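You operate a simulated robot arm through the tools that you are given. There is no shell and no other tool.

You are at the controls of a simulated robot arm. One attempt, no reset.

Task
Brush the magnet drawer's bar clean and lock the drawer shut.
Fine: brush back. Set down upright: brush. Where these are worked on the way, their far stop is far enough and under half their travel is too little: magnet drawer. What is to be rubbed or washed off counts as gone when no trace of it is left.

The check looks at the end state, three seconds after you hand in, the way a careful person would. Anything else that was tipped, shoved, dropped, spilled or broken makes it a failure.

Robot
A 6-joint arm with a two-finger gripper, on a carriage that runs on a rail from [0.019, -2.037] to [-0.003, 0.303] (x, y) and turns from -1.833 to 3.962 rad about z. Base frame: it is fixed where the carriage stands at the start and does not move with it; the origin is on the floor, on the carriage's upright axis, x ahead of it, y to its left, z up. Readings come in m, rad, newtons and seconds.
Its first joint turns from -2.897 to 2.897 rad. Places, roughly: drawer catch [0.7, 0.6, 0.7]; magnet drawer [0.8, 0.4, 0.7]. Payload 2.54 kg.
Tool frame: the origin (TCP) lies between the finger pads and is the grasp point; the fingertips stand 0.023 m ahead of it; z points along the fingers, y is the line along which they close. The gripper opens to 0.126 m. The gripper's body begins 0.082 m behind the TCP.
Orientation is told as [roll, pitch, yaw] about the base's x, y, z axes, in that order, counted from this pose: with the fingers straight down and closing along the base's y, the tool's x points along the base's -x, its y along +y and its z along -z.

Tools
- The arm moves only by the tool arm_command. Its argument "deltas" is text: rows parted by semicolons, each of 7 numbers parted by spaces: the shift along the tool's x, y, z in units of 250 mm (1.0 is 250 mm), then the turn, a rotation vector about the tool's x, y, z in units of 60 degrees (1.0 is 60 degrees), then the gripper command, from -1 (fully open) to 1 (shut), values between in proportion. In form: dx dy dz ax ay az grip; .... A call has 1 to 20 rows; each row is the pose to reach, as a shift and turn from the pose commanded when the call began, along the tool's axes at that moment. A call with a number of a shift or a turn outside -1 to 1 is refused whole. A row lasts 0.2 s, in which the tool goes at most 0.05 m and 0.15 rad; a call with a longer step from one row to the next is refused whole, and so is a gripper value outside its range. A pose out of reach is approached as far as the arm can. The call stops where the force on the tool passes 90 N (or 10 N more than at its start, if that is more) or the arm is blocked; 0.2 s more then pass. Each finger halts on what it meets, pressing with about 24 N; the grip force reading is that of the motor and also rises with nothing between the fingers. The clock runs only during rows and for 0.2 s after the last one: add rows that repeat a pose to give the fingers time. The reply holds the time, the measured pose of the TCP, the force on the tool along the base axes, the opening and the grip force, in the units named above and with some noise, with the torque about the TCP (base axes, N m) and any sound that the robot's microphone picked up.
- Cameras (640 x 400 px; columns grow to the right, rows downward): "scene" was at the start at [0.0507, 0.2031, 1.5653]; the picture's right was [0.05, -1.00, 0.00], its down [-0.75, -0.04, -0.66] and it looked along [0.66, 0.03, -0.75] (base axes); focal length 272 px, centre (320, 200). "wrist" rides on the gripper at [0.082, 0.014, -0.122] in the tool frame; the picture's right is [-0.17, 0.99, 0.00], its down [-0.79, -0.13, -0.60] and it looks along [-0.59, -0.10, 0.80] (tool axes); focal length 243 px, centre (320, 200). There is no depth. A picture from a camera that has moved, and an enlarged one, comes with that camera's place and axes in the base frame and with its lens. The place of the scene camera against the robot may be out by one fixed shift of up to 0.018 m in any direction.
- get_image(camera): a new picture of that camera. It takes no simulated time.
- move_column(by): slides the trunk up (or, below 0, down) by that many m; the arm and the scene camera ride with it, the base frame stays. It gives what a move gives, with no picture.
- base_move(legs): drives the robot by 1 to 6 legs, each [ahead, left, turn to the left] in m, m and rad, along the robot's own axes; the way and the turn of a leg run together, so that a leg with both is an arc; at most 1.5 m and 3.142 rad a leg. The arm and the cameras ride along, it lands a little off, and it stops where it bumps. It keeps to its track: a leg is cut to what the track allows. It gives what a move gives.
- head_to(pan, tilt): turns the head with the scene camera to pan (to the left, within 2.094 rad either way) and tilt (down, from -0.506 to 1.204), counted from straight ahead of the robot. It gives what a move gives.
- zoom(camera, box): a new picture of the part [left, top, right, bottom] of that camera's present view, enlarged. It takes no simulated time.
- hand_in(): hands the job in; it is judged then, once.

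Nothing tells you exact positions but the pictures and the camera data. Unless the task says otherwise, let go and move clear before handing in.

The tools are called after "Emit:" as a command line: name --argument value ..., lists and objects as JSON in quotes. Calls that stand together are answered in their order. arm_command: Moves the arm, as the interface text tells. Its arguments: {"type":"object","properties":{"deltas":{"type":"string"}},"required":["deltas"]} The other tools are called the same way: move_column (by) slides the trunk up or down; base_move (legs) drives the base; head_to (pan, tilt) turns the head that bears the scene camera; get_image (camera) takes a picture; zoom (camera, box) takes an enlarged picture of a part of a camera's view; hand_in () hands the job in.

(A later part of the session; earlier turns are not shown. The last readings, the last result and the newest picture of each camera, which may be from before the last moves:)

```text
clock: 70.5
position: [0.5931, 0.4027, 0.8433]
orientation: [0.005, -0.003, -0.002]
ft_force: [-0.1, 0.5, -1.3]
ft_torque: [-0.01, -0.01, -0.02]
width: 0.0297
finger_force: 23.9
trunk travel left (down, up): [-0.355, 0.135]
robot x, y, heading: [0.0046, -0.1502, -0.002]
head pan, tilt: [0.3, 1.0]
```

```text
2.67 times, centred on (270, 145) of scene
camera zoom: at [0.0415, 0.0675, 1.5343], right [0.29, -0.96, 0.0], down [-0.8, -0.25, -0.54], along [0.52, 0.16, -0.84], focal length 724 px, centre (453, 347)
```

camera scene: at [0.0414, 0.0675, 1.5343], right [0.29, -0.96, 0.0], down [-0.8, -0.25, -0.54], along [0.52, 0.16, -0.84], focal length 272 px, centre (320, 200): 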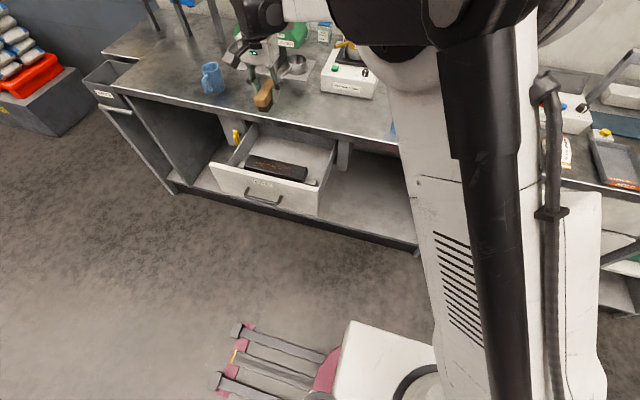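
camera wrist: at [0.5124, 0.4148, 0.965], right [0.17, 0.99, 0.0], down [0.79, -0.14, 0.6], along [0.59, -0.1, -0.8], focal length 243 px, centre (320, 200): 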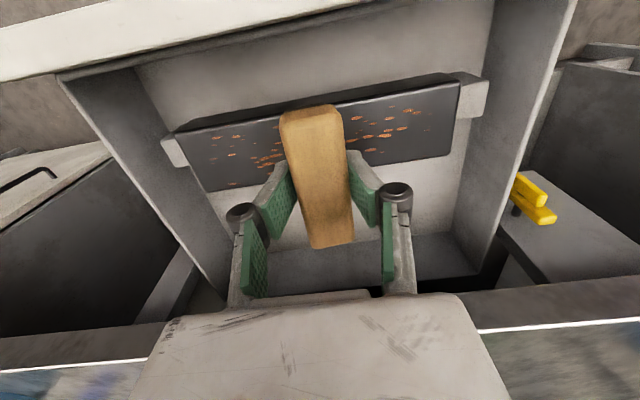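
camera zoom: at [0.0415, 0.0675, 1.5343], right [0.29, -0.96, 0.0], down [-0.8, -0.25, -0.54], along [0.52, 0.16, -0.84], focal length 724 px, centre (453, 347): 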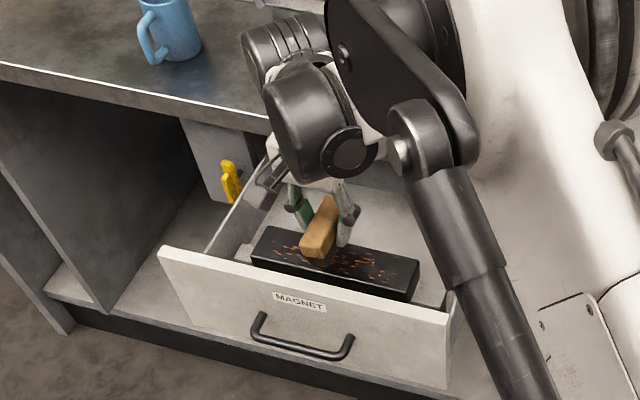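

The brush hovers just over the bar, well aligned. I'll lower it in small steps until contact is felt.

Emit:
arm_command --deltas "0 0 0.03 0 0 0 1; 0 0 0.06 0 0 0 1; 0 0 0.08 0 0 0 1; 0 0 0.08 0 0 0 1"

Emit:
arm_command --deltas "0 0 0.01 0 0 0 1; 0 0 0.02 0 0 0 1; 0 0 0.02 0 0 0 1"

```text
clock: 71.5
position: [0.594, 0.4016, 0.8244]
orientation: [0.005, -0.002, -0.002]
ft_force: [0.2, 0.1, -0.8]
ft_torque: [0.01, 0.01, -0.01]
width: 0.0299
finger_force: 23.7
trunk travel left (down, up): [-0.355, 0.135]
robot x, y, heading: [-0.0005, -0.1502, -0.005]
head pan, tilt: [0.3, 1.0]
```

```text
clock: 72.2
position: [0.5922, 0.4013, 0.8208]
orientation: [0.004, -0.002, -0.001]
ft_force: [0.2, -0.2, -1.0]
ft_torque: [0.0, 0.03, 0.0]
width: 0.0296
finger_force: 23.4
trunk travel left (down, up): [-0.355, 0.135]
robot x, y, heading: [0.0015, -0.1542, -0.006]
head pan, tilt: [0.3, 1.0]
```

Emit:
arm_command --deltas "0 0 0.008 0 0 0 1; 0 0 0.016 0 0 0 1; 0 0 0.016 0 0 0 1"

Emit:
arm_command --deltas "0 0 0.006 0 0 0 1; 0 0 0.012 0 0 0 1; 0 0 0.012 0 0 0 1"

```text
clock: 73.0
position: [0.5926, 0.4014, 0.8165]
orientation: [0.003, -0.005, -0.001]
ft_force: [2.5, -0.1, 11.6]
ft_torque: [0.15, 0.3, -0.05]
width: 0.0295
finger_force: 24.3
trunk travel left (down, up): [-0.355, 0.135]
robot x, y, heading: [0.0034, -0.1524, -0.006]
head pan, tilt: [0.3, 1.0]
```

```text
clock: 73.8
position: [0.5924, 0.4011, 0.8134]
orientation: [0.004, -0.005, -0.001]
ft_force: [-0.1, -4.3, 8.5]
ft_torque: [0.03, -0.09, 0.01]
width: 0.0287
finger_force: 23.9
trunk travel left (down, up): [-0.355, 0.135]
robot x, y, heading: [0.0, -0.1533, -0.005]
head pan, tilt: [0.3, 1.0]
```

Contact at about z 0.817; I'm now pressing with about 9 N. I'll sweep toward the left end of the bar first.

Emit:
arm_command --deltas "0 0.08 0 0 0 0 1; 0 0.16 0 0 0 0 1; 0 0.24 0 0 0 0 1; 0 0.32 0 0 0 0 1; 0 0.41 0 0 0 0 1"

Emit:
get_image --camera "wrist"

Emit:
zoom --camera "scene" --box '[190, 70, 350, 220]'

```text
clock: 75.0
position: [0.5924, 0.504, 0.8129]
orientation: [0.003, -0.005, 0.001]
ft_force: [-1.4, 0.5, 4.1]
ft_torque: [0.09, -0.09, 0.06]
width: 0.028
finger_force: 24.0
trunk travel left (down, up): [-0.355, 0.135]
robot x, y, heading: [0.0021, -0.1502, -0.002]
head pan, tilt: [0.3, 1.0]
```

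```text
taken
camera wrist: at [0.512, 0.5173, 0.9341], right [0.17, 0.99, 0.0], down [0.79, -0.14, 0.6], along [0.59, -0.1, -0.8], focal length 243 px, centre (320, 200)
```

wrist: 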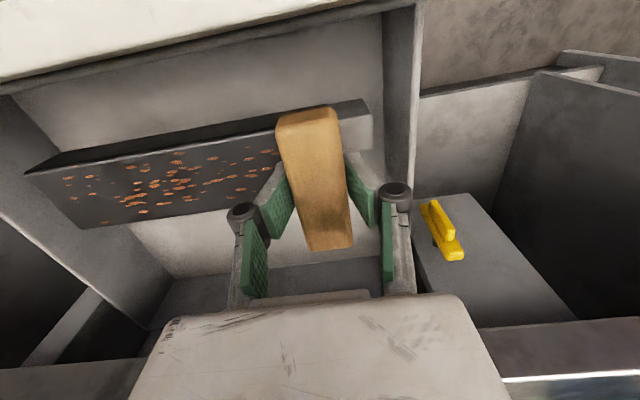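

```text
2.67 times, centred on (270, 145) of scene
camera zoom: at [0.0411, 0.067, 1.5344], right [0.29, -0.96, 0.0], down [-0.8, -0.25, -0.54], along [0.52, 0.16, -0.84], focal length 724 px, centre (453, 347)
```

zoom: 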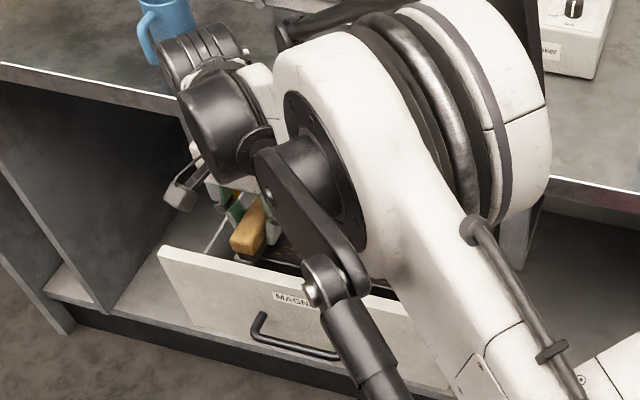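

Emit:
zoom --camera "wrist" --box '[20, 90, 380, 240]'

```text
1.78 times, centred on (200, 165) of wrist
camera zoom: at [0.512, 0.5173, 0.9341], right [0.17, 0.99, 0.0], down [0.79, -0.14, 0.6], along [0.59, -0.1, -0.8], focal length 431 px, centre (533, 262)
```

zoom: 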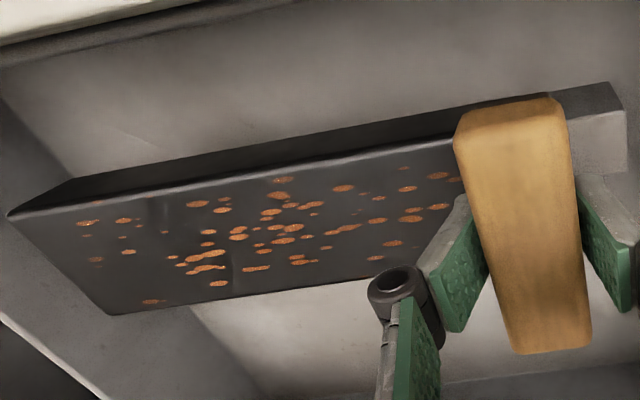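

The specks in the swept part still show, so one light pass isn't enough. I'll press a bit more and sweep back along the whole bar.

Emit:
arm_command --deltas "0 0 0.008 0 0 0 1; 0 -0.08 0.008 0 0 0 1; 0 -0.16 0.008 0 0 0 1; 0 -0.24 0.008 0 0 0 1; 0 -0.32 0.008 0 0 0 1; 0 -0.4 0.008 0 0 0 1; 0 -0.48 0.008 0 0 0 1; 0 -0.56 0.008 0 0 0 1; 0 -0.64 0.008 0 0 0 1; 0 -0.72 0.008 0 0 0 1; 0 -0.8 0.008 0 0 0 1"

Emit:
get_image --camera "wrist"

```text
clock: 77.5
position: [0.5919, 0.3034, 0.8106]
orientation: [0.001, -0.002, -0.002]
ft_force: [0.0, -0.6, 10.2]
ft_torque: [-0.05, -0.12, 0.05]
width: 0.0275
finger_force: 23.6
trunk travel left (down, up): [-0.355, 0.135]
robot x, y, heading: [0.0044, -0.1511, -0.006]
head pan, tilt: [0.3, 1.0]
```

```text
taken
camera wrist: at [0.5114, 0.3156, 0.932], right [0.17, 0.99, 0.0], down [0.79, -0.14, 0.6], along [0.59, -0.1, -0.8], focal length 243 px, centre (320, 200)
```

wrist: 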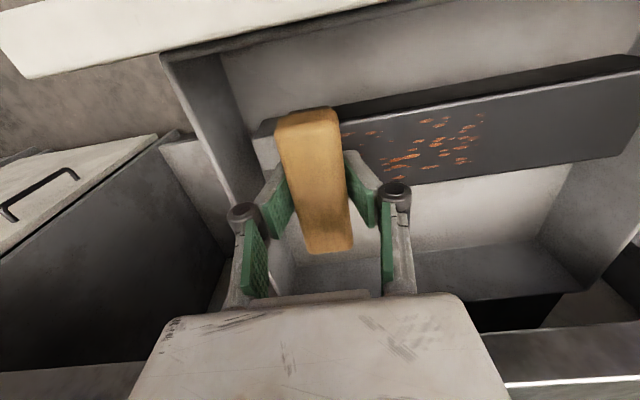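

It's working: the left half is clean after two passes. I'll keep stroking over the remaining half.

Emit:
arm_command --deltas "0 -0.03 0.004 0 0 0 1; 0 0.05 0.004 0 0 0 1; 0 0.13 0.004 0 0 0 1; 0 0.21 0.004 0 0 0 1; 0 0.29 0.004 0 0 0 1; 0 0.37 0.004 0 0 0 1; 0 0.45 0.004 0 0 0 1; 0 0.53 0.004 0 0 0 1; 0 0.61 0.004 0 0 0 1; 0 0.53 0.004 0 0 0 1; 0 0.45 0.004 0 0 0 1; 0 0.37 0.004 0 0 0 1; 0 0.29 0.004 0 0 0 1; 0 0.21 0.004 0 0 0 1; 0 0.13 0.004 0 0 0 1; 0 0.05 0.004 0 0 0 1; 0 -0.03 0.004 0 0 0 1"

Emit:
get_image --camera "wrist"

```text
clock: 81.0
position: [0.5919, 0.2959, 0.81]
orientation: [0.003, -0.001, -0.001]
ft_force: [1.4, -0.2, 8.3]
ft_torque: [-0.03, -0.02, 0.02]
width: 0.0269
finger_force: 23.5
trunk travel left (down, up): [-0.355, 0.135]
robot x, y, heading: [0.0026, -0.15, -0.002]
head pan, tilt: [0.3, 1.0]
```

```text
taken
camera wrist: at [0.5114, 0.3085, 0.931], right [0.17, 0.99, 0.0], down [0.79, -0.14, 0.6], along [0.59, -0.1, -0.8], focal length 243 px, centre (320, 200)
```

wrist: 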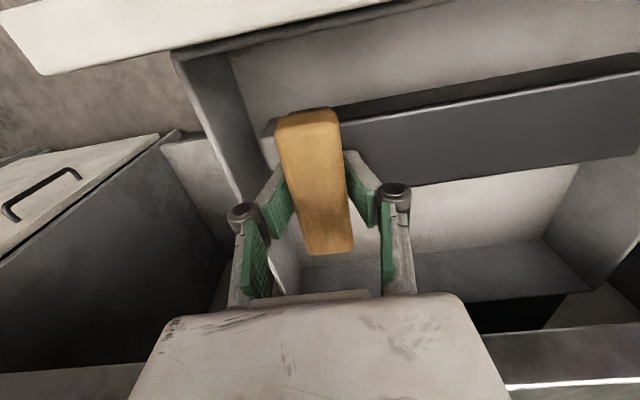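

The bar looks clean where visible. One more full pass with slight side offsets to be sure of the ends and edges.

Emit:
arm_command --deltas "-0.024 0 0 0 0 0 1; -0.024 0.1 0 0 0 0 1; -0.024 0.2 0 0 0 0 1; -0.024 0.3 0 0 0 0 1; -0.024 0.4 0 0 0 0 1; -0.024 0.5 0 0 0 0 1; -0.024 0.6 0 0 0 0 1; -0.024 0.7 0 0 0 0 1; -0.024 0.82 0 0 0 0 1; 0.024 0.82 0 0 0 0 1; 0.024 0.7 0 0 0 0 1; 0.024 0.6 0 0 0 0 1; 0.024 0.5 0 0 0 0 1; 0.024 0.4 0 0 0 0 1; 0.024 0.3 0 0 0 0 1; 0.024 0.2 0 0 0 0 1; 0.024 0.1 0 0 0 0 1; 0.024 0 0 0 0 0 1; 0 0.1 0 0 0 0 1"

Emit:
arm_command --deltas "0 0 -0.06 0 0 0 1; 0 0 -0.2 0 0 0 1; 0 0 -0.36 0 0 0 1; 0 0 -0.54 0 0 0 1; 0 0 -0.72 0 0 0 1; 0 0 -0.9 0 0 0 1; 0 0 -1 0 0 0 1"

Emit:
get_image --camera "wrist"

Emit:
get_image --camera "scene"

```text
clock: 85.0
position: [0.5915, 0.321, 0.8093]
orientation: [0.004, -0.001, 0.0]
ft_force: [-0.1, -0.1, -0.6]
ft_torque: [0.02, 0.02, 0.02]
width: 0.0269
finger_force: 24.4
trunk travel left (down, up): [-0.355, 0.135]
robot x, y, heading: [0.0018, -0.1508, 0.001]
head pan, tilt: [0.3, 1.0]
```

```text
clock: 86.7
position: [0.5935, 0.3201, 1.0599]
orientation: [0.002, -0.004, -0.001]
ft_force: [-0.3, 0.6, -0.9]
ft_torque: [-0.01, 0.06, -0.01]
width: 0.0271
finger_force: 23.8
trunk travel left (down, up): [-0.355, 0.135]
robot x, y, heading: [0.0002, -0.1501, -0.001]
head pan, tilt: [0.3, 1.0]
```

```text
taken
camera wrist: at [0.5113, 0.3326, 1.1811], right [0.17, 0.99, 0.0], down [0.79, -0.14, 0.6], along [0.59, -0.1, -0.8], focal length 243 px, centre (320, 200)
```

wrist: 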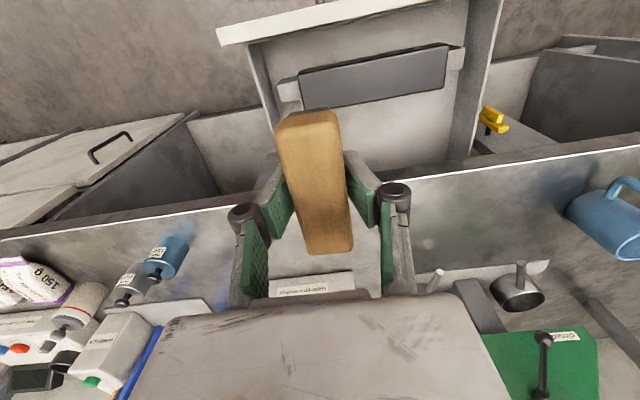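

```text
taken
camera scene: at [0.0412, 0.0673, 1.5344], right [0.29, -0.96, 0.0], down [-0.8, -0.25, -0.54], along [0.52, 0.16, -0.84], focal length 272 px, centre (320, 200)
```

scene: 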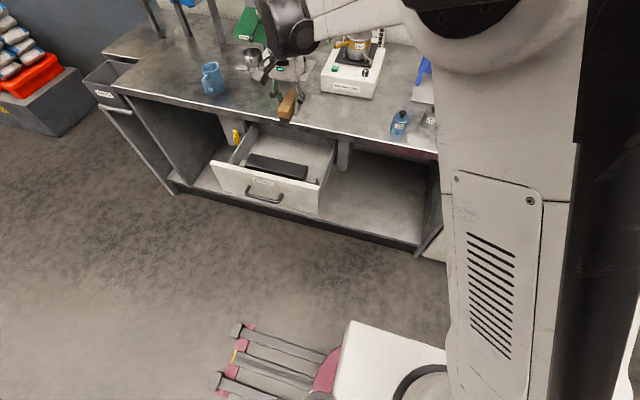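

Emit:
zoom --camera "wrist" --box '[270, 30, 480, 130]'

Emit:
zoom --camera "scene" --box '[200, 130, 340, 210]'

Emit:
zoom --camera "scene" --box '[240, 60, 340, 130]'

```text
3.05 times, centred on (375, 80) of wrist
camera zoom: at [0.5113, 0.3326, 1.1811], right [0.17, 0.99, 0.0], down [0.79, -0.14, 0.6], along [0.59, -0.1, -0.8], focal length 739 px, centre (152, 566)
```

zoom: 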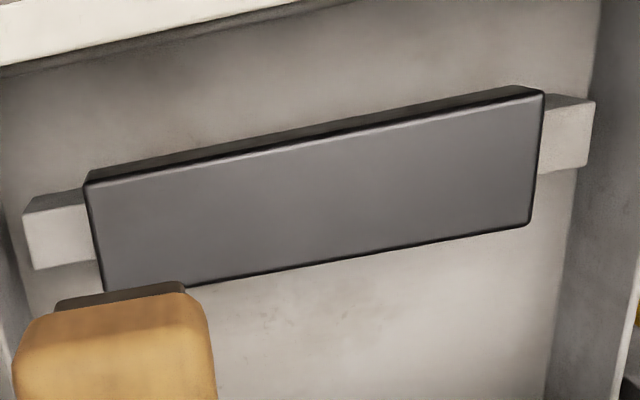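

```text
4.57 times, centred on (270, 170) of scene
camera zoom: at [0.0412, 0.0673, 1.5344], right [0.29, -0.96, 0.0], down [-0.8, -0.25, -0.54], along [0.52, 0.16, -0.84], focal length 1241 px, centre (549, 337)
```

zoom: 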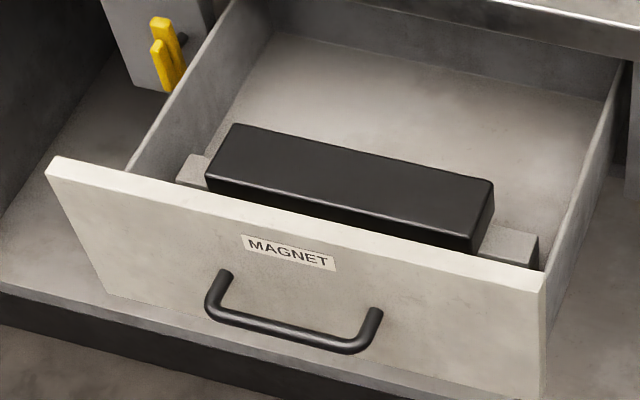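

```text
5.71 times, centred on (290, 95) of scene
camera zoom: at [0.0412, 0.0673, 1.5344], right [0.29, -0.96, 0.0], down [-0.8, -0.25, -0.54], along [0.52, 0.16, -0.84], focal length 1551 px, centre (491, 800)
```

zoom: 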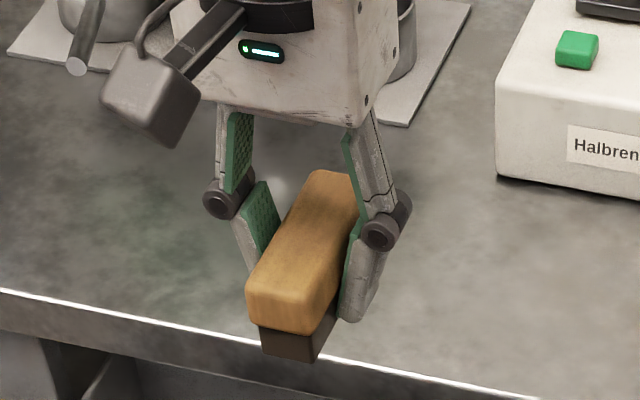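

The bar is clean in every view I have. Now I'll carry the brush back above its home spot, turning to the original yaw.

Emit:
arm_command --deltas "-0.131 -0.073 -0.04 0 0 -0.14 1; -0.263 -0.146 -0.087 0 0 -0.28 1; -0.394 -0.219 -0.087 0 0 -0.42 1; -0.525 -0.292 -0.087 0 0 -0.56 1; -0.657 -0.365 -0.087 0 0 -0.7 1; -0.788 -0.438 -0.087 0 0 -0.84 1"

Emit:
arm_command --deltas "0 0 0 0 0 -0.14 1; 0 0 0 0 0 -0.28 1; 0 0 0 0 0 -0.42 1; 0 0 0 0 0 -0.56 1; 0 0 0 0 0 -0.7 1; 0 0 0 0 0 -0.726 1"

Emit:
get_image --camera "wrist"

Emit:
zoom --camera "scene" --box '[260, 0, 460, 150]'

```text
clock: 88.0
position: [0.7893, 0.2099, 1.0808]
orientation: [0.0, -0.004, 0.878]
ft_force: [-0.8, -0.2, -0.4]
ft_torque: [-0.03, 0.01, 0.02]
width: 0.0269
finger_force: 23.9
trunk travel left (down, up): [-0.355, 0.135]
robot x, y, heading: [0.0021, -0.1535, -0.002]
head pan, tilt: [0.3, 1.0]
```

```text
clock: 89.5
position: [0.789, 0.2109, 1.081]
orientation: [-0.004, -0.003, 1.642]
ft_force: [-0.4, 0.1, -0.4]
ft_torque: [-0.02, 0.0, -0.01]
width: 0.0269
finger_force: 23.9
trunk travel left (down, up): [-0.355, 0.135]
robot x, y, heading: [0.0038, -0.1536, -0.001]
head pan, tilt: [0.3, 1.0]
```

```text
taken
camera wrist: at [0.7821, 0.1271, 1.2025], right [-1.0, 0.1, 0.0], down [0.08, 0.8, 0.6], along [0.06, 0.6, -0.8], focal length 243 px, centre (320, 200)
```

wrist: 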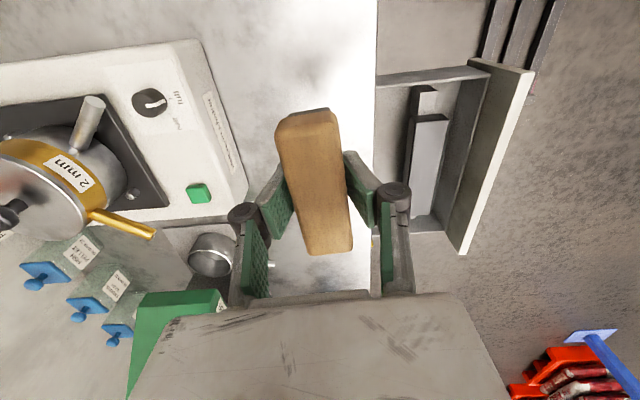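

```text
2.67 times, centred on (360, 75) of scene
camera zoom: at [0.0415, 0.0675, 1.5343], right [0.29, -0.96, 0.0], down [-0.8, -0.25, -0.54], along [0.52, 0.16, -0.84], focal length 724 px, centre (213, 533)
```

zoom: 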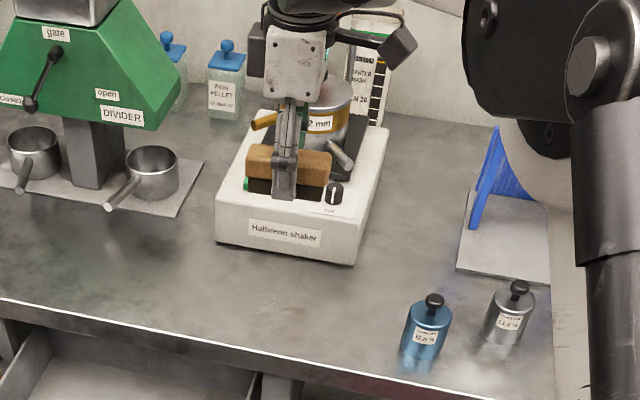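

Emit:
zoom --camera "wrist" --box '[380, 60, 530, 260]'

Emit:
zoom --camera "scene" --box '[310, 30, 380, 75]'

```text
2.00 times, centred on (455, 160) of wrist
camera zoom: at [0.7821, 0.1271, 1.2025], right [-1.0, 0.1, 0.0], down [0.08, 0.8, 0.6], along [0.06, 0.6, -0.8], focal length 485 px, centre (50, 280)
```

zoom: 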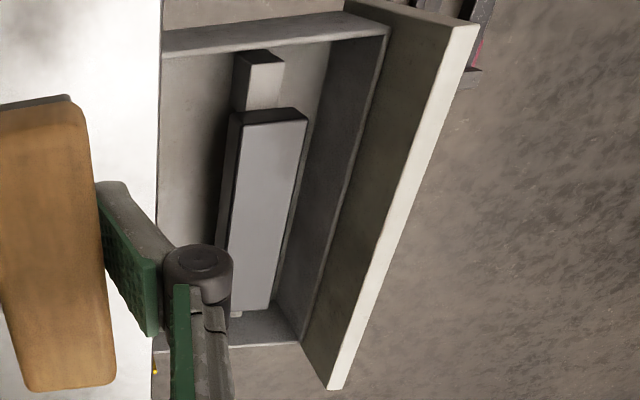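

```text
8.89 times, centred on (345, 52) of scene
camera zoom: at [0.0415, 0.0675, 1.5343], right [0.29, -0.96, 0.0], down [-0.8, -0.25, -0.54], along [0.52, 0.16, -0.84], focal length 2413 px, centre (98, 1511)
```

zoom: 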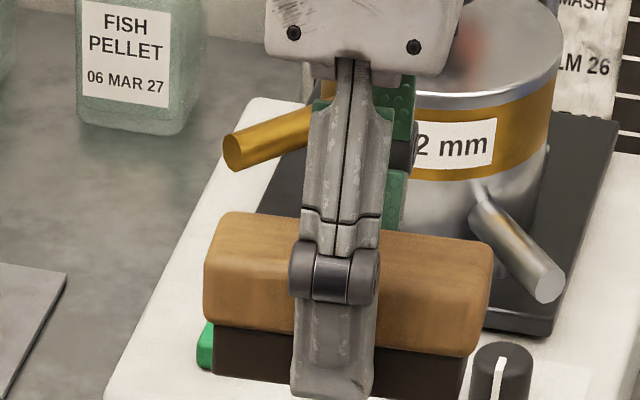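

The bar is clean on all visible faces, and the brush is level in the grip, though it has slid up slightly between the fingers. I'll lower it to the bench, using small steps near contact.

Emit:
arm_command --deltas "0 0 0.17 0 0 0 1; 0 0 0.34 0 0 0 1; 0 0 0.5 0 0 0 1; 0 0 0.62 0 0 0 1; 0 0 0.68 0 0 0 1; 0 0 0.68 0 0 0 1"

Emit:
arm_command --deltas "0 0 0.008 0 0 0 1; 0 0 0.016 0 0 0 1; 0 0 0.016 0 0 0 1"

Emit:
zoom --camera "scene" --box '[300, 60, 400, 130]'

```text
clock: 90.8
position: [0.79, 0.2102, 0.9102]
orientation: [-0.001, -0.001, 1.639]
ft_force: [1.0, -0.6, -1.2]
ft_torque: [-0.01, 0.01, 0.0]
width: 0.0271
finger_force: 23.8
trunk travel left (down, up): [-0.355, 0.135]
robot x, y, heading: [0.0002, -0.1523, -0.002]
head pan, tilt: [0.3, 1.0]
```

```text
clock: 91.7
position: [0.7891, 0.21, 0.9076]
orientation: [-0.003, -0.005, 1.638]
ft_force: [0.3, -0.2, -0.9]
ft_torque: [0.02, -0.01, -0.03]
width: 0.027
finger_force: 23.7
trunk travel left (down, up): [-0.355, 0.135]
robot x, y, heading: [0.0002, -0.1499, -0.003]
head pan, tilt: [0.3, 1.0]
```

```text
5.71 times, centred on (350, 95) of scene
camera zoom: at [0.0414, 0.0675, 1.5343], right [0.29, -0.96, 0.0], down [-0.8, -0.25, -0.54], along [0.52, 0.16, -0.84], focal length 1551 px, centre (149, 800)
```

zoom: 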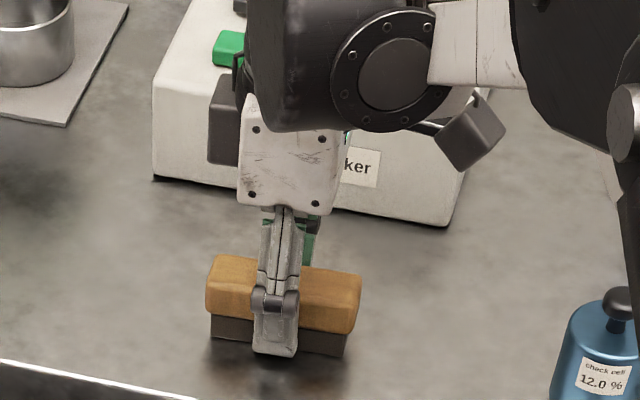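

Still just above the bench with no contact force. I'll keep lowering by 2 mm steps.

Emit:
arm_command --deltas "0 0 0.008 0 0 0 1; 0 0 0.012 0 0 0 1; 0 0 0.012 0 0 0 1"

Emit:
arm_command --deltas "0 0 0.008 0 0 0 1; 0 0 0.008 0 0 0 1"

Emit:
arm_command --deltas "0 0 0.006 0 0 0 1; 0 0 0.006 0 0 0 1"

```text
clock: 92.5
position: [0.7876, 0.2104, 0.9047]
orientation: [-0.004, -0.003, 1.64]
ft_force: [9.0, 4.4, 23.2]
ft_torque: [0.15, -0.2, 0.04]
width: 0.0267
finger_force: 24.5
trunk travel left (down, up): [-0.355, 0.135]
robot x, y, heading: [0.0011, -0.1537, -0.005]
head pan, tilt: [0.3, 1.0]
```

```text
clock: 93.0
position: [0.7885, 0.2109, 0.9036]
orientation: [-0.004, -0.005, 1.638]
ft_force: [9.3, 3.0, 29.6]
ft_torque: [-0.03, -0.01, 0.0]
width: 0.0265
finger_force: 24.1
trunk travel left (down, up): [-0.355, 0.135]
robot x, y, heading: [0.0026, -0.1516, -0.003]
head pan, tilt: [0.3, 1.0]
```

```text
clock: 93.7
position: [0.7873, 0.2114, 0.9033]
orientation: [-0.007, -0.002, 1.638]
ft_force: [18.8, 7.7, 50.1]
ft_torque: [0.02, -0.34, 0.0]
width: 0.0269
finger_force: 24.2
trunk travel left (down, up): [-0.355, 0.135]
robot x, y, heading: [0.0014, -0.1514, -0.006]
head pan, tilt: [0.3, 1.0]
```

The brush is firmly on the bench. I'll ease off the pressure a touch, then open the fingers gently.

Emit:
arm_command --deltas "0 0 -0.008 0 0 0 1; 0 0 -0.012 0 0 0 1; 0 0 -0.012 0 0 0 1"

Emit:
arm_command --deltas "0 0 0 0 0 0 0.5; 0 0 0 0 0 0 0.3; 0 0 0 0 0 0 0.1; 0 0 0 0 0 0 0.1; 0 0 0 0 0 0 0.1"

Emit:
get_image --camera "wrist"

Emit:
zoom --camera "scene" --box '[300, 60, 400, 130]'

```text
clock: 94.5
position: [0.7885, 0.2104, 0.9033]
orientation: [-0.001, -0.001, 1.639]
ft_force: [1.5, 0.2, 14.8]
ft_torque: [0.01, 0.12, -0.02]
width: 0.0266
finger_force: 24.1
trunk travel left (down, up): [-0.355, 0.135]
robot x, y, heading: [0.0015, -0.1536, -0.002]
head pan, tilt: [0.3, 1.0]
```

```text
clock: 95.7
position: [0.7898, 0.2104, 0.9024]
orientation: [-0.004, -0.004, 1.639]
ft_force: [-0.6, 0.2, 0.5]
ft_torque: [0.01, 0.02, -0.02]
width: 0.0563
finger_force: 0.1
trunk travel left (down, up): [-0.355, 0.135]
robot x, y, heading: [-0.0017, -0.1534, -0.002]
head pan, tilt: [0.3, 1.0]
```

```text
taken
camera wrist: at [0.7824, 0.1272, 1.0251], right [-1.0, 0.1, 0.0], down [0.08, 0.8, 0.6], along [0.06, 0.6, -0.8], focal length 243 px, centre (320, 200)
```

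wrist: 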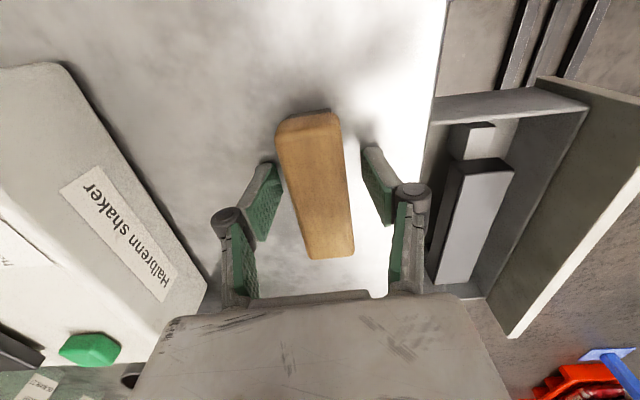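

```text
5.71 times, centred on (350, 95) of scene
camera zoom: at [0.0414, 0.0674, 1.5343], right [0.29, -0.96, 0.0], down [-0.8, -0.25, -0.54], along [0.52, 0.16, -0.84], focal length 1551 px, centre (149, 800)
```

zoom: 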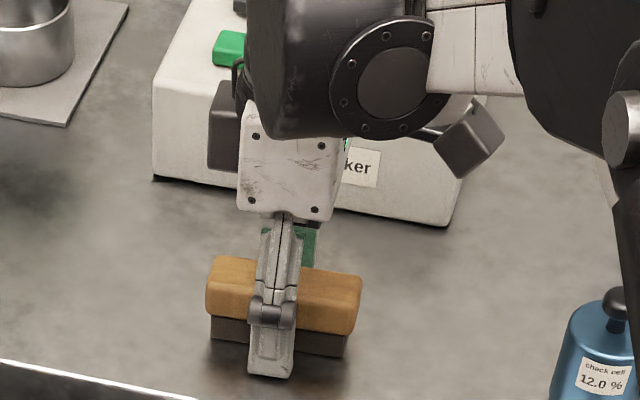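

The brush stands upright and free between the open fingers. I'll lift straight up and clear.

Emit:
arm_command --deltas "0 0 -0.08 0 0 0 0.1; 0 0 -0.2 0 0 0 0.1; 0 0 -0.36 0 0 0 0.1; 0 0 -0.54 0 0 0 0.1; 0 0 -0.72 0 0 0 0.1"

Emit:
get_image --camera "wrist"

Emit:
get_image --camera "scene"

Emit:
zoom --camera "scene" --box '[300, 60, 400, 130]'

```text
clock: 96.8
position: [0.7876, 0.2104, 1.0819]
orientation: [-0.004, -0.004, 1.64]
ft_force: [-0.1, 1.2, 0.3]
ft_torque: [0.03, 0.05, -0.03]
width: 0.0566
finger_force: 0.1
trunk travel left (down, up): [-0.355, 0.135]
robot x, y, heading: [-0.0008, -0.153, -0.002]
head pan, tilt: [0.3, 1.0]
```

```text
taken
camera wrist: at [0.7819, 0.1272, 1.2046], right [-1.0, 0.1, 0.0], down [0.08, 0.8, 0.6], along [0.06, 0.6, -0.8], focal length 243 px, centre (320, 200)
```

wrist: 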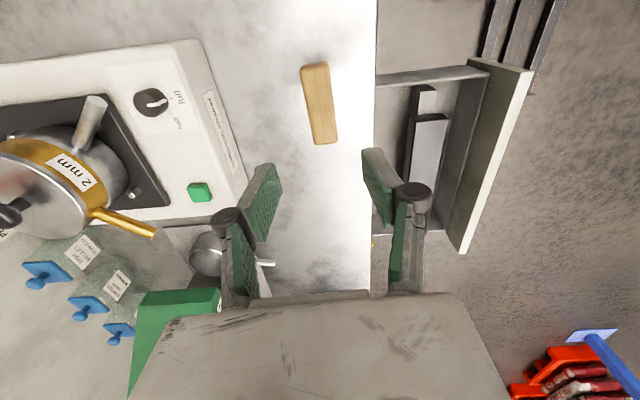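

```text
taken
camera scene: at [0.0413, 0.0674, 1.5344], right [0.29, -0.96, 0.0], down [-0.8, -0.25, -0.54], along [0.52, 0.16, -0.84], focal length 272 px, centre (320, 200)
```

scene: 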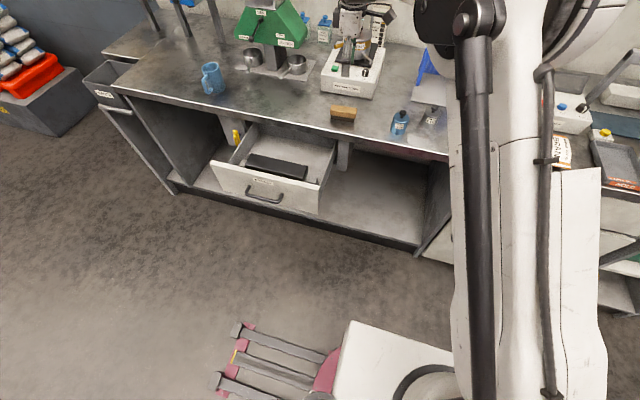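

```text
5.71 times, centred on (350, 95) of scene
camera zoom: at [0.0413, 0.0674, 1.5344], right [0.29, -0.96, 0.0], down [-0.8, -0.25, -0.54], along [0.52, 0.16, -0.84], focal length 1551 px, centre (149, 800)
```

zoom: 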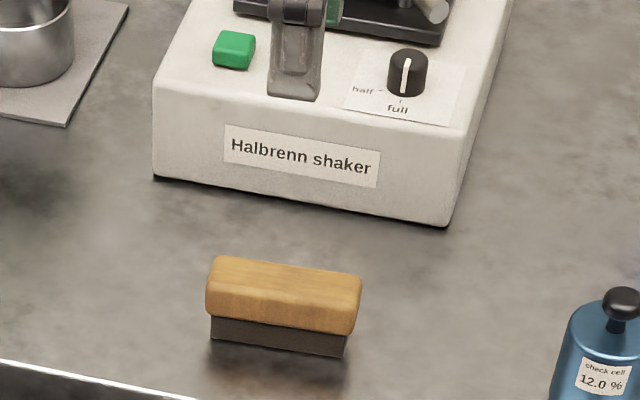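

The brush is back on its spot, upright. Next I'll close the drawer: retract the arm, turn the tool to neutral yaw, then drive left so the handle is nearly straight ahead.

Emit:
arm_command --deltas "0.006 0.107 0 0 0 0.14 0.6; 0.012 0.215 0 0 0 0.28 1; 0.018 0.322 0 0 0 0.42 1; 0.024 0.43 0 0 0 0.56 1; 0.03 0.537 0 0 0 0.7 1; 0.036 0.644 0 0 0 0.84 1"

Emit:
arm_command --deltas "0.076 0.044 0 0 0 0.14 1; 0.151 0.089 0 0 0 0.28 1; 0.227 0.133 0 0 0 0.42 1; 0.303 0.177 0 0 0 0.56 1; 0.378 0.222 0 0 0 0.7 1; 0.454 0.266 0 0 0 0.726 1"

Emit:
base_move --legs '[[0, 0.3, 0]]'

Emit:
get_image --camera "wrist"

Emit:
get_image --camera "scene"

```text
clock: 98.2
position: [0.6289, 0.1905, 1.0837]
orientation: [0.001, -0.004, 0.758]
ft_force: [0.3, 0.5, -0.6]
ft_torque: [-0.03, 0.02, 0.01]
width: 0.0
finger_force: 24.1
trunk travel left (down, up): [-0.355, 0.135]
robot x, y, heading: [0.0032, -0.1526, -0.005]
head pan, tilt: [0.3, 1.0]
```

```text
clock: 99.7
position: [0.5001, 0.1598, 1.0832]
orientation: [0.003, 0.0, -0.002]
ft_force: [-0.3, -0.5, -0.1]
ft_torque: [-0.01, 0.01, -0.02]
width: 0.0
finger_force: 24.0
trunk travel left (down, up): [-0.355, 0.135]
robot x, y, heading: [0.0025, -0.1517, -0.007]
head pan, tilt: [0.3, 1.0]
```

```text
clock: 101.7
position: [0.4962, 0.4635, 1.0835]
orientation: [0.003, -0.001, 0.002]
ft_force: [-0.3, 1.1, 0.4]
ft_torque: [0.02, 0.01, -0.03]
width: 0.0
finger_force: 24.3
trunk travel left (down, up): [-0.355, 0.135]
robot x, y, heading: [-0.0028, 0.149, 0.0]
head pan, tilt: [0.3, 1.0]
```

```text
taken
camera wrist: at [0.4157, 0.4764, 1.2043], right [0.16, 0.99, 0.0], down [0.79, -0.13, 0.6], along [0.59, -0.1, -0.8], focal length 243 px, centre (320, 200)
```

wrist: 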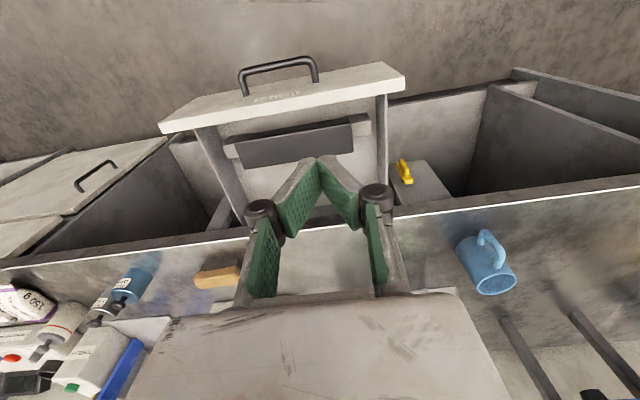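

```text
taken
camera scene: at [0.0377, 0.3697, 1.5343], right [0.3, -0.96, 0.0], down [-0.8, -0.25, -0.54], along [0.52, 0.16, -0.84], focal length 272 px, centre (320, 200)
```

scene: 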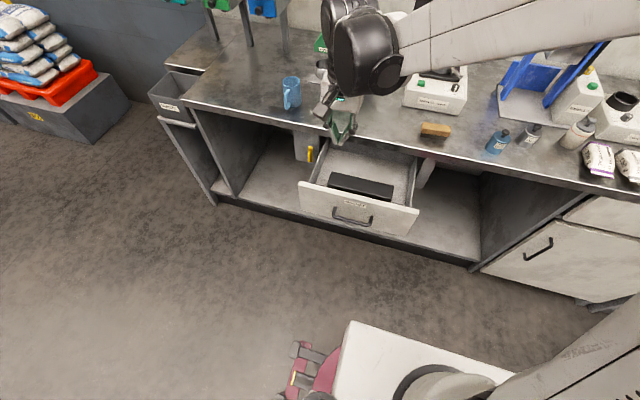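

The handle bar of the open drawer is at about x 0.464. I'll come down in front of it with closed fingers.

Emit:
arm_command --deltas "0.08 -0.06 0.15 0 0 0 1; 0.16 -0.13 0.3 0 0 0 1; 0.24 -0.19 0.45 0 0 0 1; 0.325 -0.254 0.6 0 0 0 1"

Emit:
get_image --camera "wrist"

Emit:
get_image --camera "scene"

```text
clock: 102.7
position: [0.4154, 0.4003, 0.9333]
orientation: [0.003, -0.003, 0.002]
ft_force: [0.4, 0.8, -0.8]
ft_torque: [0.04, -0.02, 0.03]
width: 0.0
finger_force: 23.6
trunk travel left (down, up): [-0.355, 0.135]
robot x, y, heading: [-0.0009, 0.1483, -0.003]
head pan, tilt: [0.3, 1.0]
```

```text
taken
camera wrist: at [0.3352, 0.413, 1.0538], right [0.16, 0.99, 0.0], down [0.79, -0.13, 0.6], along [0.59, -0.1, -0.8], focal length 243 px, centre (320, 200)
```

wrist: 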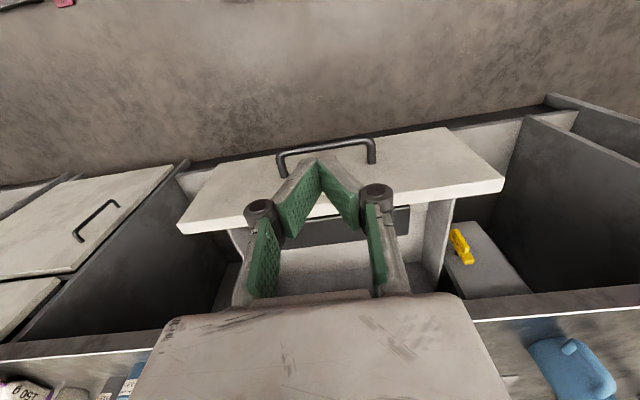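

```text
taken
camera scene: at [0.0379, 0.3697, 1.5343], right [0.3, -0.96, 0.0], down [-0.8, -0.25, -0.54], along [0.52, 0.16, -0.84], focal length 272 px, centre (320, 200)
```

scene: 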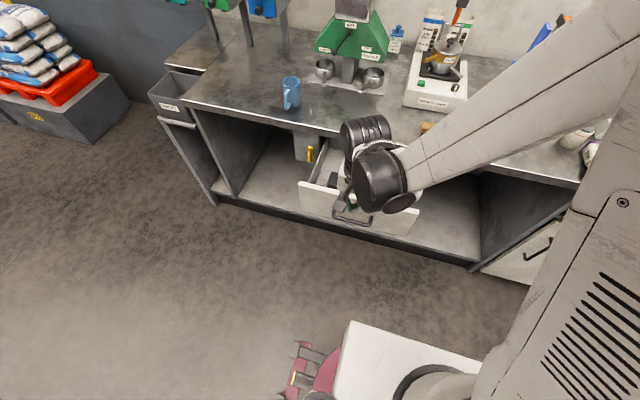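

Emit:
arm_command --deltas "0 0 0.16 0 0 0 1; 0 0 0.32 0 0 0 1; 0 0 0.48 0 0 0 1; 0 0 0.645 0 0 0 1"

Emit:
get_image --camera "wrist"

Emit:
zoom --camera "scene" --box '[270, 90, 470, 250]'

```text
clock: 103.7
position: [0.4567, 0.428, 0.8142]
orientation: [0.002, -0.002, 0.004]
ft_force: [0.2, -0.4, -0.2]
ft_torque: [-0.03, 0.04, -0.02]
width: 0.0
finger_force: 23.7
out of reach, approached as far as the arm can: row 2, 3, 4
trunk travel left (down, up): [-0.355, 0.135]
robot x, y, heading: [-0.0022, 0.1491, 0.0]
head pan, tilt: [0.3, 1.0]
```

```text
taken
camera wrist: at [0.3759, 0.4398, 0.9369], right [0.16, 0.99, 0.0], down [0.79, -0.13, 0.6], along [0.59, -0.1, -0.8], focal length 243 px, centre (320, 200)
```

wrist: 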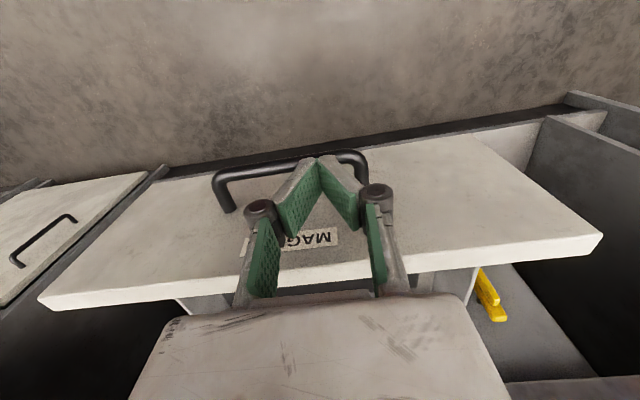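

```text
2.50 times, centred on (370, 170) of scene
camera zoom: at [0.0383, 0.3701, 1.5342], right [0.3, -0.96, 0.0], down [-0.8, -0.25, -0.54], along [0.52, 0.16, -0.84], focal length 679 px, centre (195, 275)
```

zoom: 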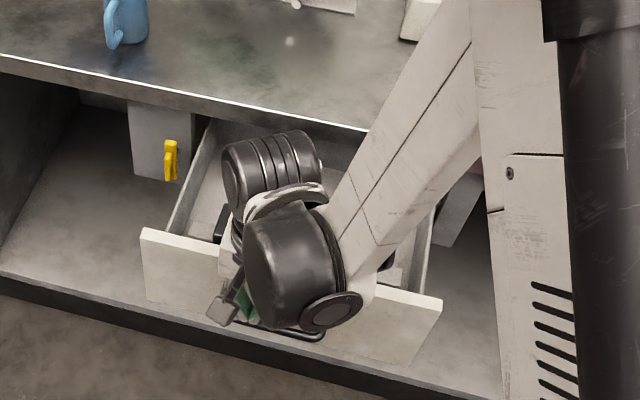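

That low pose is out of reach with the trunk up, and it drifted forward above the handle without touching. I'll go back up and use the trunk to lower instead.

Emit:
arm_command --deltas "0 0 -0.16 0 0 0 1; 0.05 -0.04 -0.32 0 0 0 1; 0.12 -0.08 -0.476 0 0 0 1; 0.18 -0.112 -0.476 0 0 0 1"

Emit:
get_image --camera "wrist"

```text
clock: 104.7
position: [0.4114, 0.3987, 0.9359]
orientation: [0.004, -0.003, 0.002]
ft_force: [-1.0, -0.2, 0.6]
ft_torque: [0.01, -0.01, -0.02]
width: 0.0
finger_force: 24.3
trunk travel left (down, up): [-0.355, 0.135]
robot x, y, heading: [0.0004, 0.149, 0.002]
head pan, tilt: [0.3, 1.0]
```

```text
taken
camera wrist: at [0.3299, 0.4111, 1.0586], right [0.16, 0.99, 0.0], down [0.79, -0.13, 0.6], along [0.59, -0.1, -0.8], focal length 243 px, centre (320, 200)
```

wrist: 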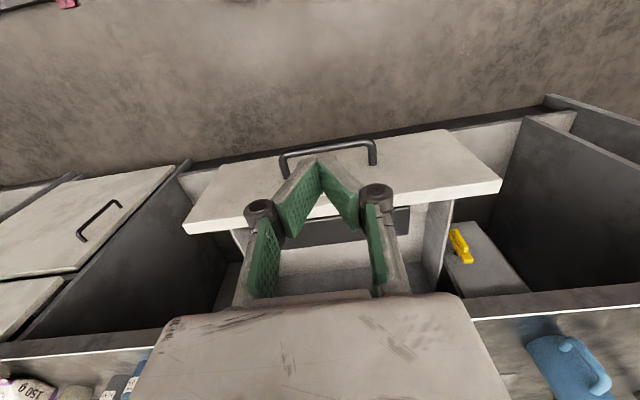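

Emit:
move_column --by -0.165

Emit:
get_image --camera "wrist"

Emit:
zoom --camera "scene" --box '[250, 60, 490, 240]'

```text
clock: 106.6
position: [0.4104, 0.399, 0.7718]
orientation: [0.003, -0.001, 0.003]
ft_force: [0.8, 0.1, -0.1]
ft_torque: [0.0, -0.01, -0.02]
width: 0.0
finger_force: 24.2
trunk travel left (down, up): [-0.19, 0.3]
robot x, y, heading: [0.0007, 0.1504, -0.003]
head pan, tilt: [0.3, 1.0]
```

```text
taken
camera wrist: at [0.3304, 0.4113, 0.8934], right [0.16, 0.99, 0.0], down [0.79, -0.13, 0.6], along [0.59, -0.1, -0.8], focal length 243 px, centre (320, 200)
```

wrist: 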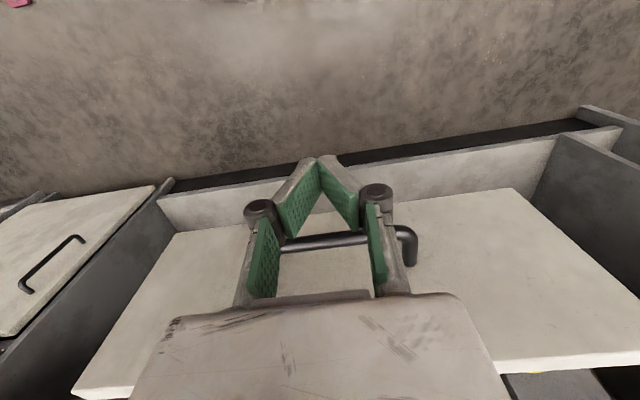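

```text
2.22 times, centred on (370, 150) of scene
camera zoom: at [0.0377, 0.3696, 1.3695], right [0.3, -0.96, 0.0], down [-0.8, -0.25, -0.54], along [0.52, 0.16, -0.84], focal length 603 px, centre (209, 311)
```

zoom: 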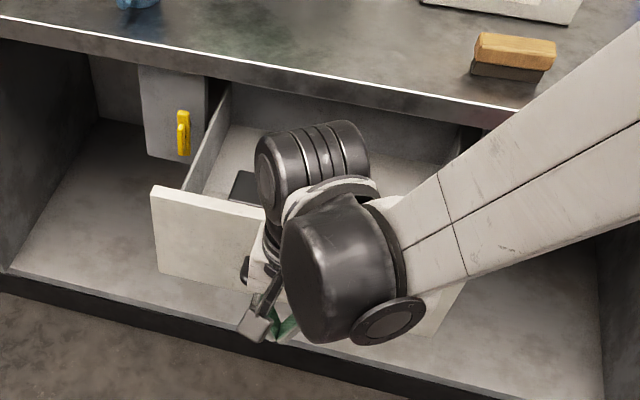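

The closed fingers are just in front of the handle bar. I'll push the drawer in slowly.

Emit:
arm_command --deltas "-0.08 0 0 0 0 0 1; -0.16 0 0 0 0 0 1; -0.24 0 0 0 0 0 1; -0.32 0 0 0 0 0 1; -0.4 0 0 0 0 0 1; -0.48 0 0 0 0 0 1; -0.56 0 0 0 0 0 1; -0.64 0 0 0 0 0 1; -0.72 0 0 0 0 0 1"

Emit:
get_image --camera "wrist"

Emit:
zoom --camera "scene" --box '[250, 20, 490, 200]'

```text
clock: 108.6
position: [0.5919, 0.3987, 0.7709]
orientation: [0.005, -0.004, 0.001]
ft_force: [-0.1, -0.4, 0.4]
ft_torque: [0.03, 0.01, 0.03]
width: 0.0001
finger_force: 28.6
trunk travel left (down, up): [-0.19, 0.3]
robot x, y, heading: [-0.0027, 0.1472, -0.003]
head pan, tilt: [0.3, 1.0]
```

```text
taken
camera wrist: at [0.5109, 0.4117, 0.8932], right [0.16, 0.99, 0.0], down [0.79, -0.13, 0.6], along [0.59, -0.1, -0.8], focal length 243 px, centre (320, 200)
```

wrist: 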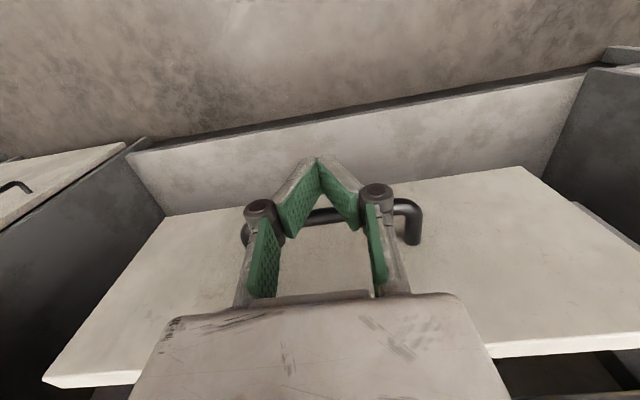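

```text
2.22 times, centred on (370, 110) of scene
camera zoom: at [0.0375, 0.3696, 1.3693], right [0.3, -0.96, 0.0], down [-0.8, -0.25, -0.54], along [0.52, 0.16, -0.84], focal length 603 px, centre (209, 400)
```

zoom: 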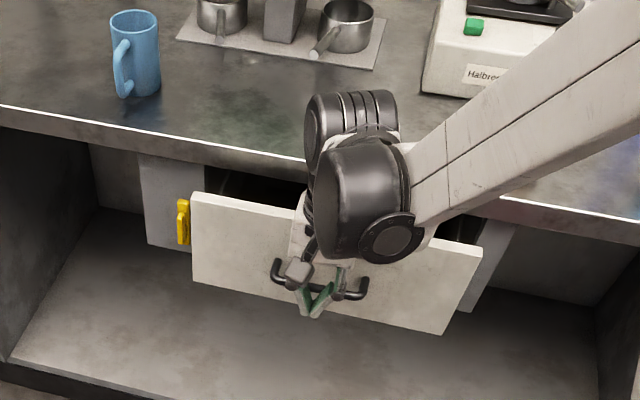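

The drawer is most of the way in. I'll keep pushing in small steps, watching for the closed stop.

Emit:
arm_command --deltas "-0.06 0 0 0 0 0 1; -0.12 0 0 0 0 0 1; -0.18 0 0 0 0 0 1; -0.22 0 0 0 0 0 1"

Emit:
get_image --camera "wrist"

Emit:
zoom --camera "scene" --box '[250, 20, 490, 200]'

```text
clock: 109.6
position: [0.6468, 0.3999, 0.7722]
orientation: [0.005, -0.003, 0.002]
ft_force: [0.2, 0.2, 0.5]
ft_torque: [0.01, -0.01, 0.04]
width: 0.0
finger_force: 28.3
trunk travel left (down, up): [-0.19, 0.3]
robot x, y, heading: [-0.0013, 0.1495, -0.002]
head pan, tilt: [0.3, 1.0]
```

```text
taken
camera wrist: at [0.5657, 0.4124, 0.8938], right [0.16, 0.99, 0.0], down [0.79, -0.13, 0.6], along [0.59, -0.1, -0.8], focal length 243 px, centre (320, 200)
```

wrist: 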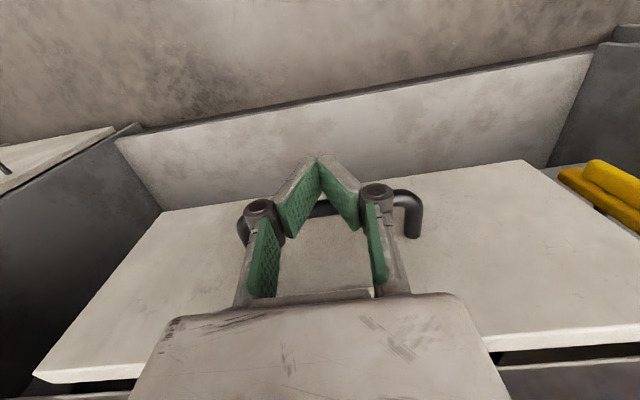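

```text
2.22 times, centred on (370, 110) of scene
camera zoom: at [0.0376, 0.3696, 1.3693], right [0.3, -0.96, 0.0], down [-0.8, -0.25, -0.54], along [0.52, 0.16, -0.84], focal length 603 px, centre (209, 400)
```

zoom: 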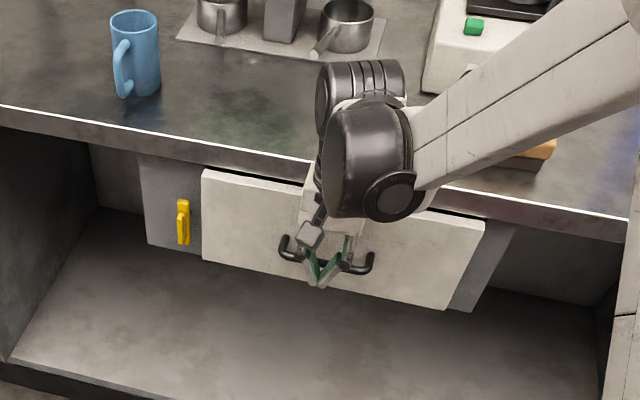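

Emit:
arm_command --deltas "-0.024 0 0 0 0 0 1; -0.048 0 0 0 0 0 1; -0.072 0 0 0 0 0 1; -0.09 0 0 0 0 0 1; -0.09 0 0 0 0 0 1"

Emit:
get_image --camera "wrist"

Emit:
zoom --camera "scene" --box '[250, 20, 490, 200]'

```text
clock: 110.8
position: [0.6662, 0.3993, 0.7713]
orientation: [0.002, 0.0, 0.004]
ft_force: [-23.6, -4.7, -10.7]
ft_torque: [-0.08, 0.31, -0.06]
width: 0.0058
finger_force: 28.8
trunk travel left (down, up): [-0.19, 0.3]
robot x, y, heading: [-0.0041, 0.1474, -0.0]
head pan, tilt: [0.3, 1.0]
```

```text
taken
camera wrist: at [0.5869, 0.4119, 0.894], right [0.16, 0.99, 0.0], down [0.79, -0.13, 0.6], along [0.59, -0.1, -0.8], focal length 243 px, centre (320, 200)
```

wrist: 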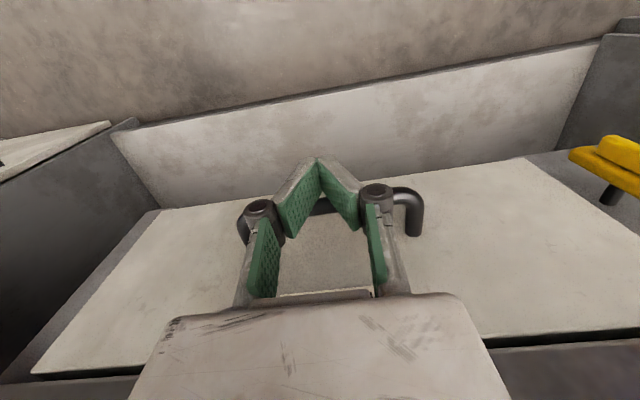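

```text
2.22 times, centred on (370, 110) of scene
camera zoom: at [0.037, 0.3695, 1.3692], right [0.3, -0.96, 0.0], down [-0.8, -0.25, -0.54], along [0.52, 0.16, -0.84], focal length 603 px, centre (209, 400)
```

zoom: 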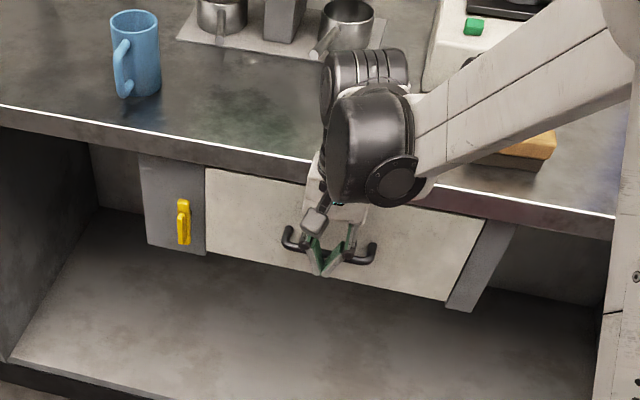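

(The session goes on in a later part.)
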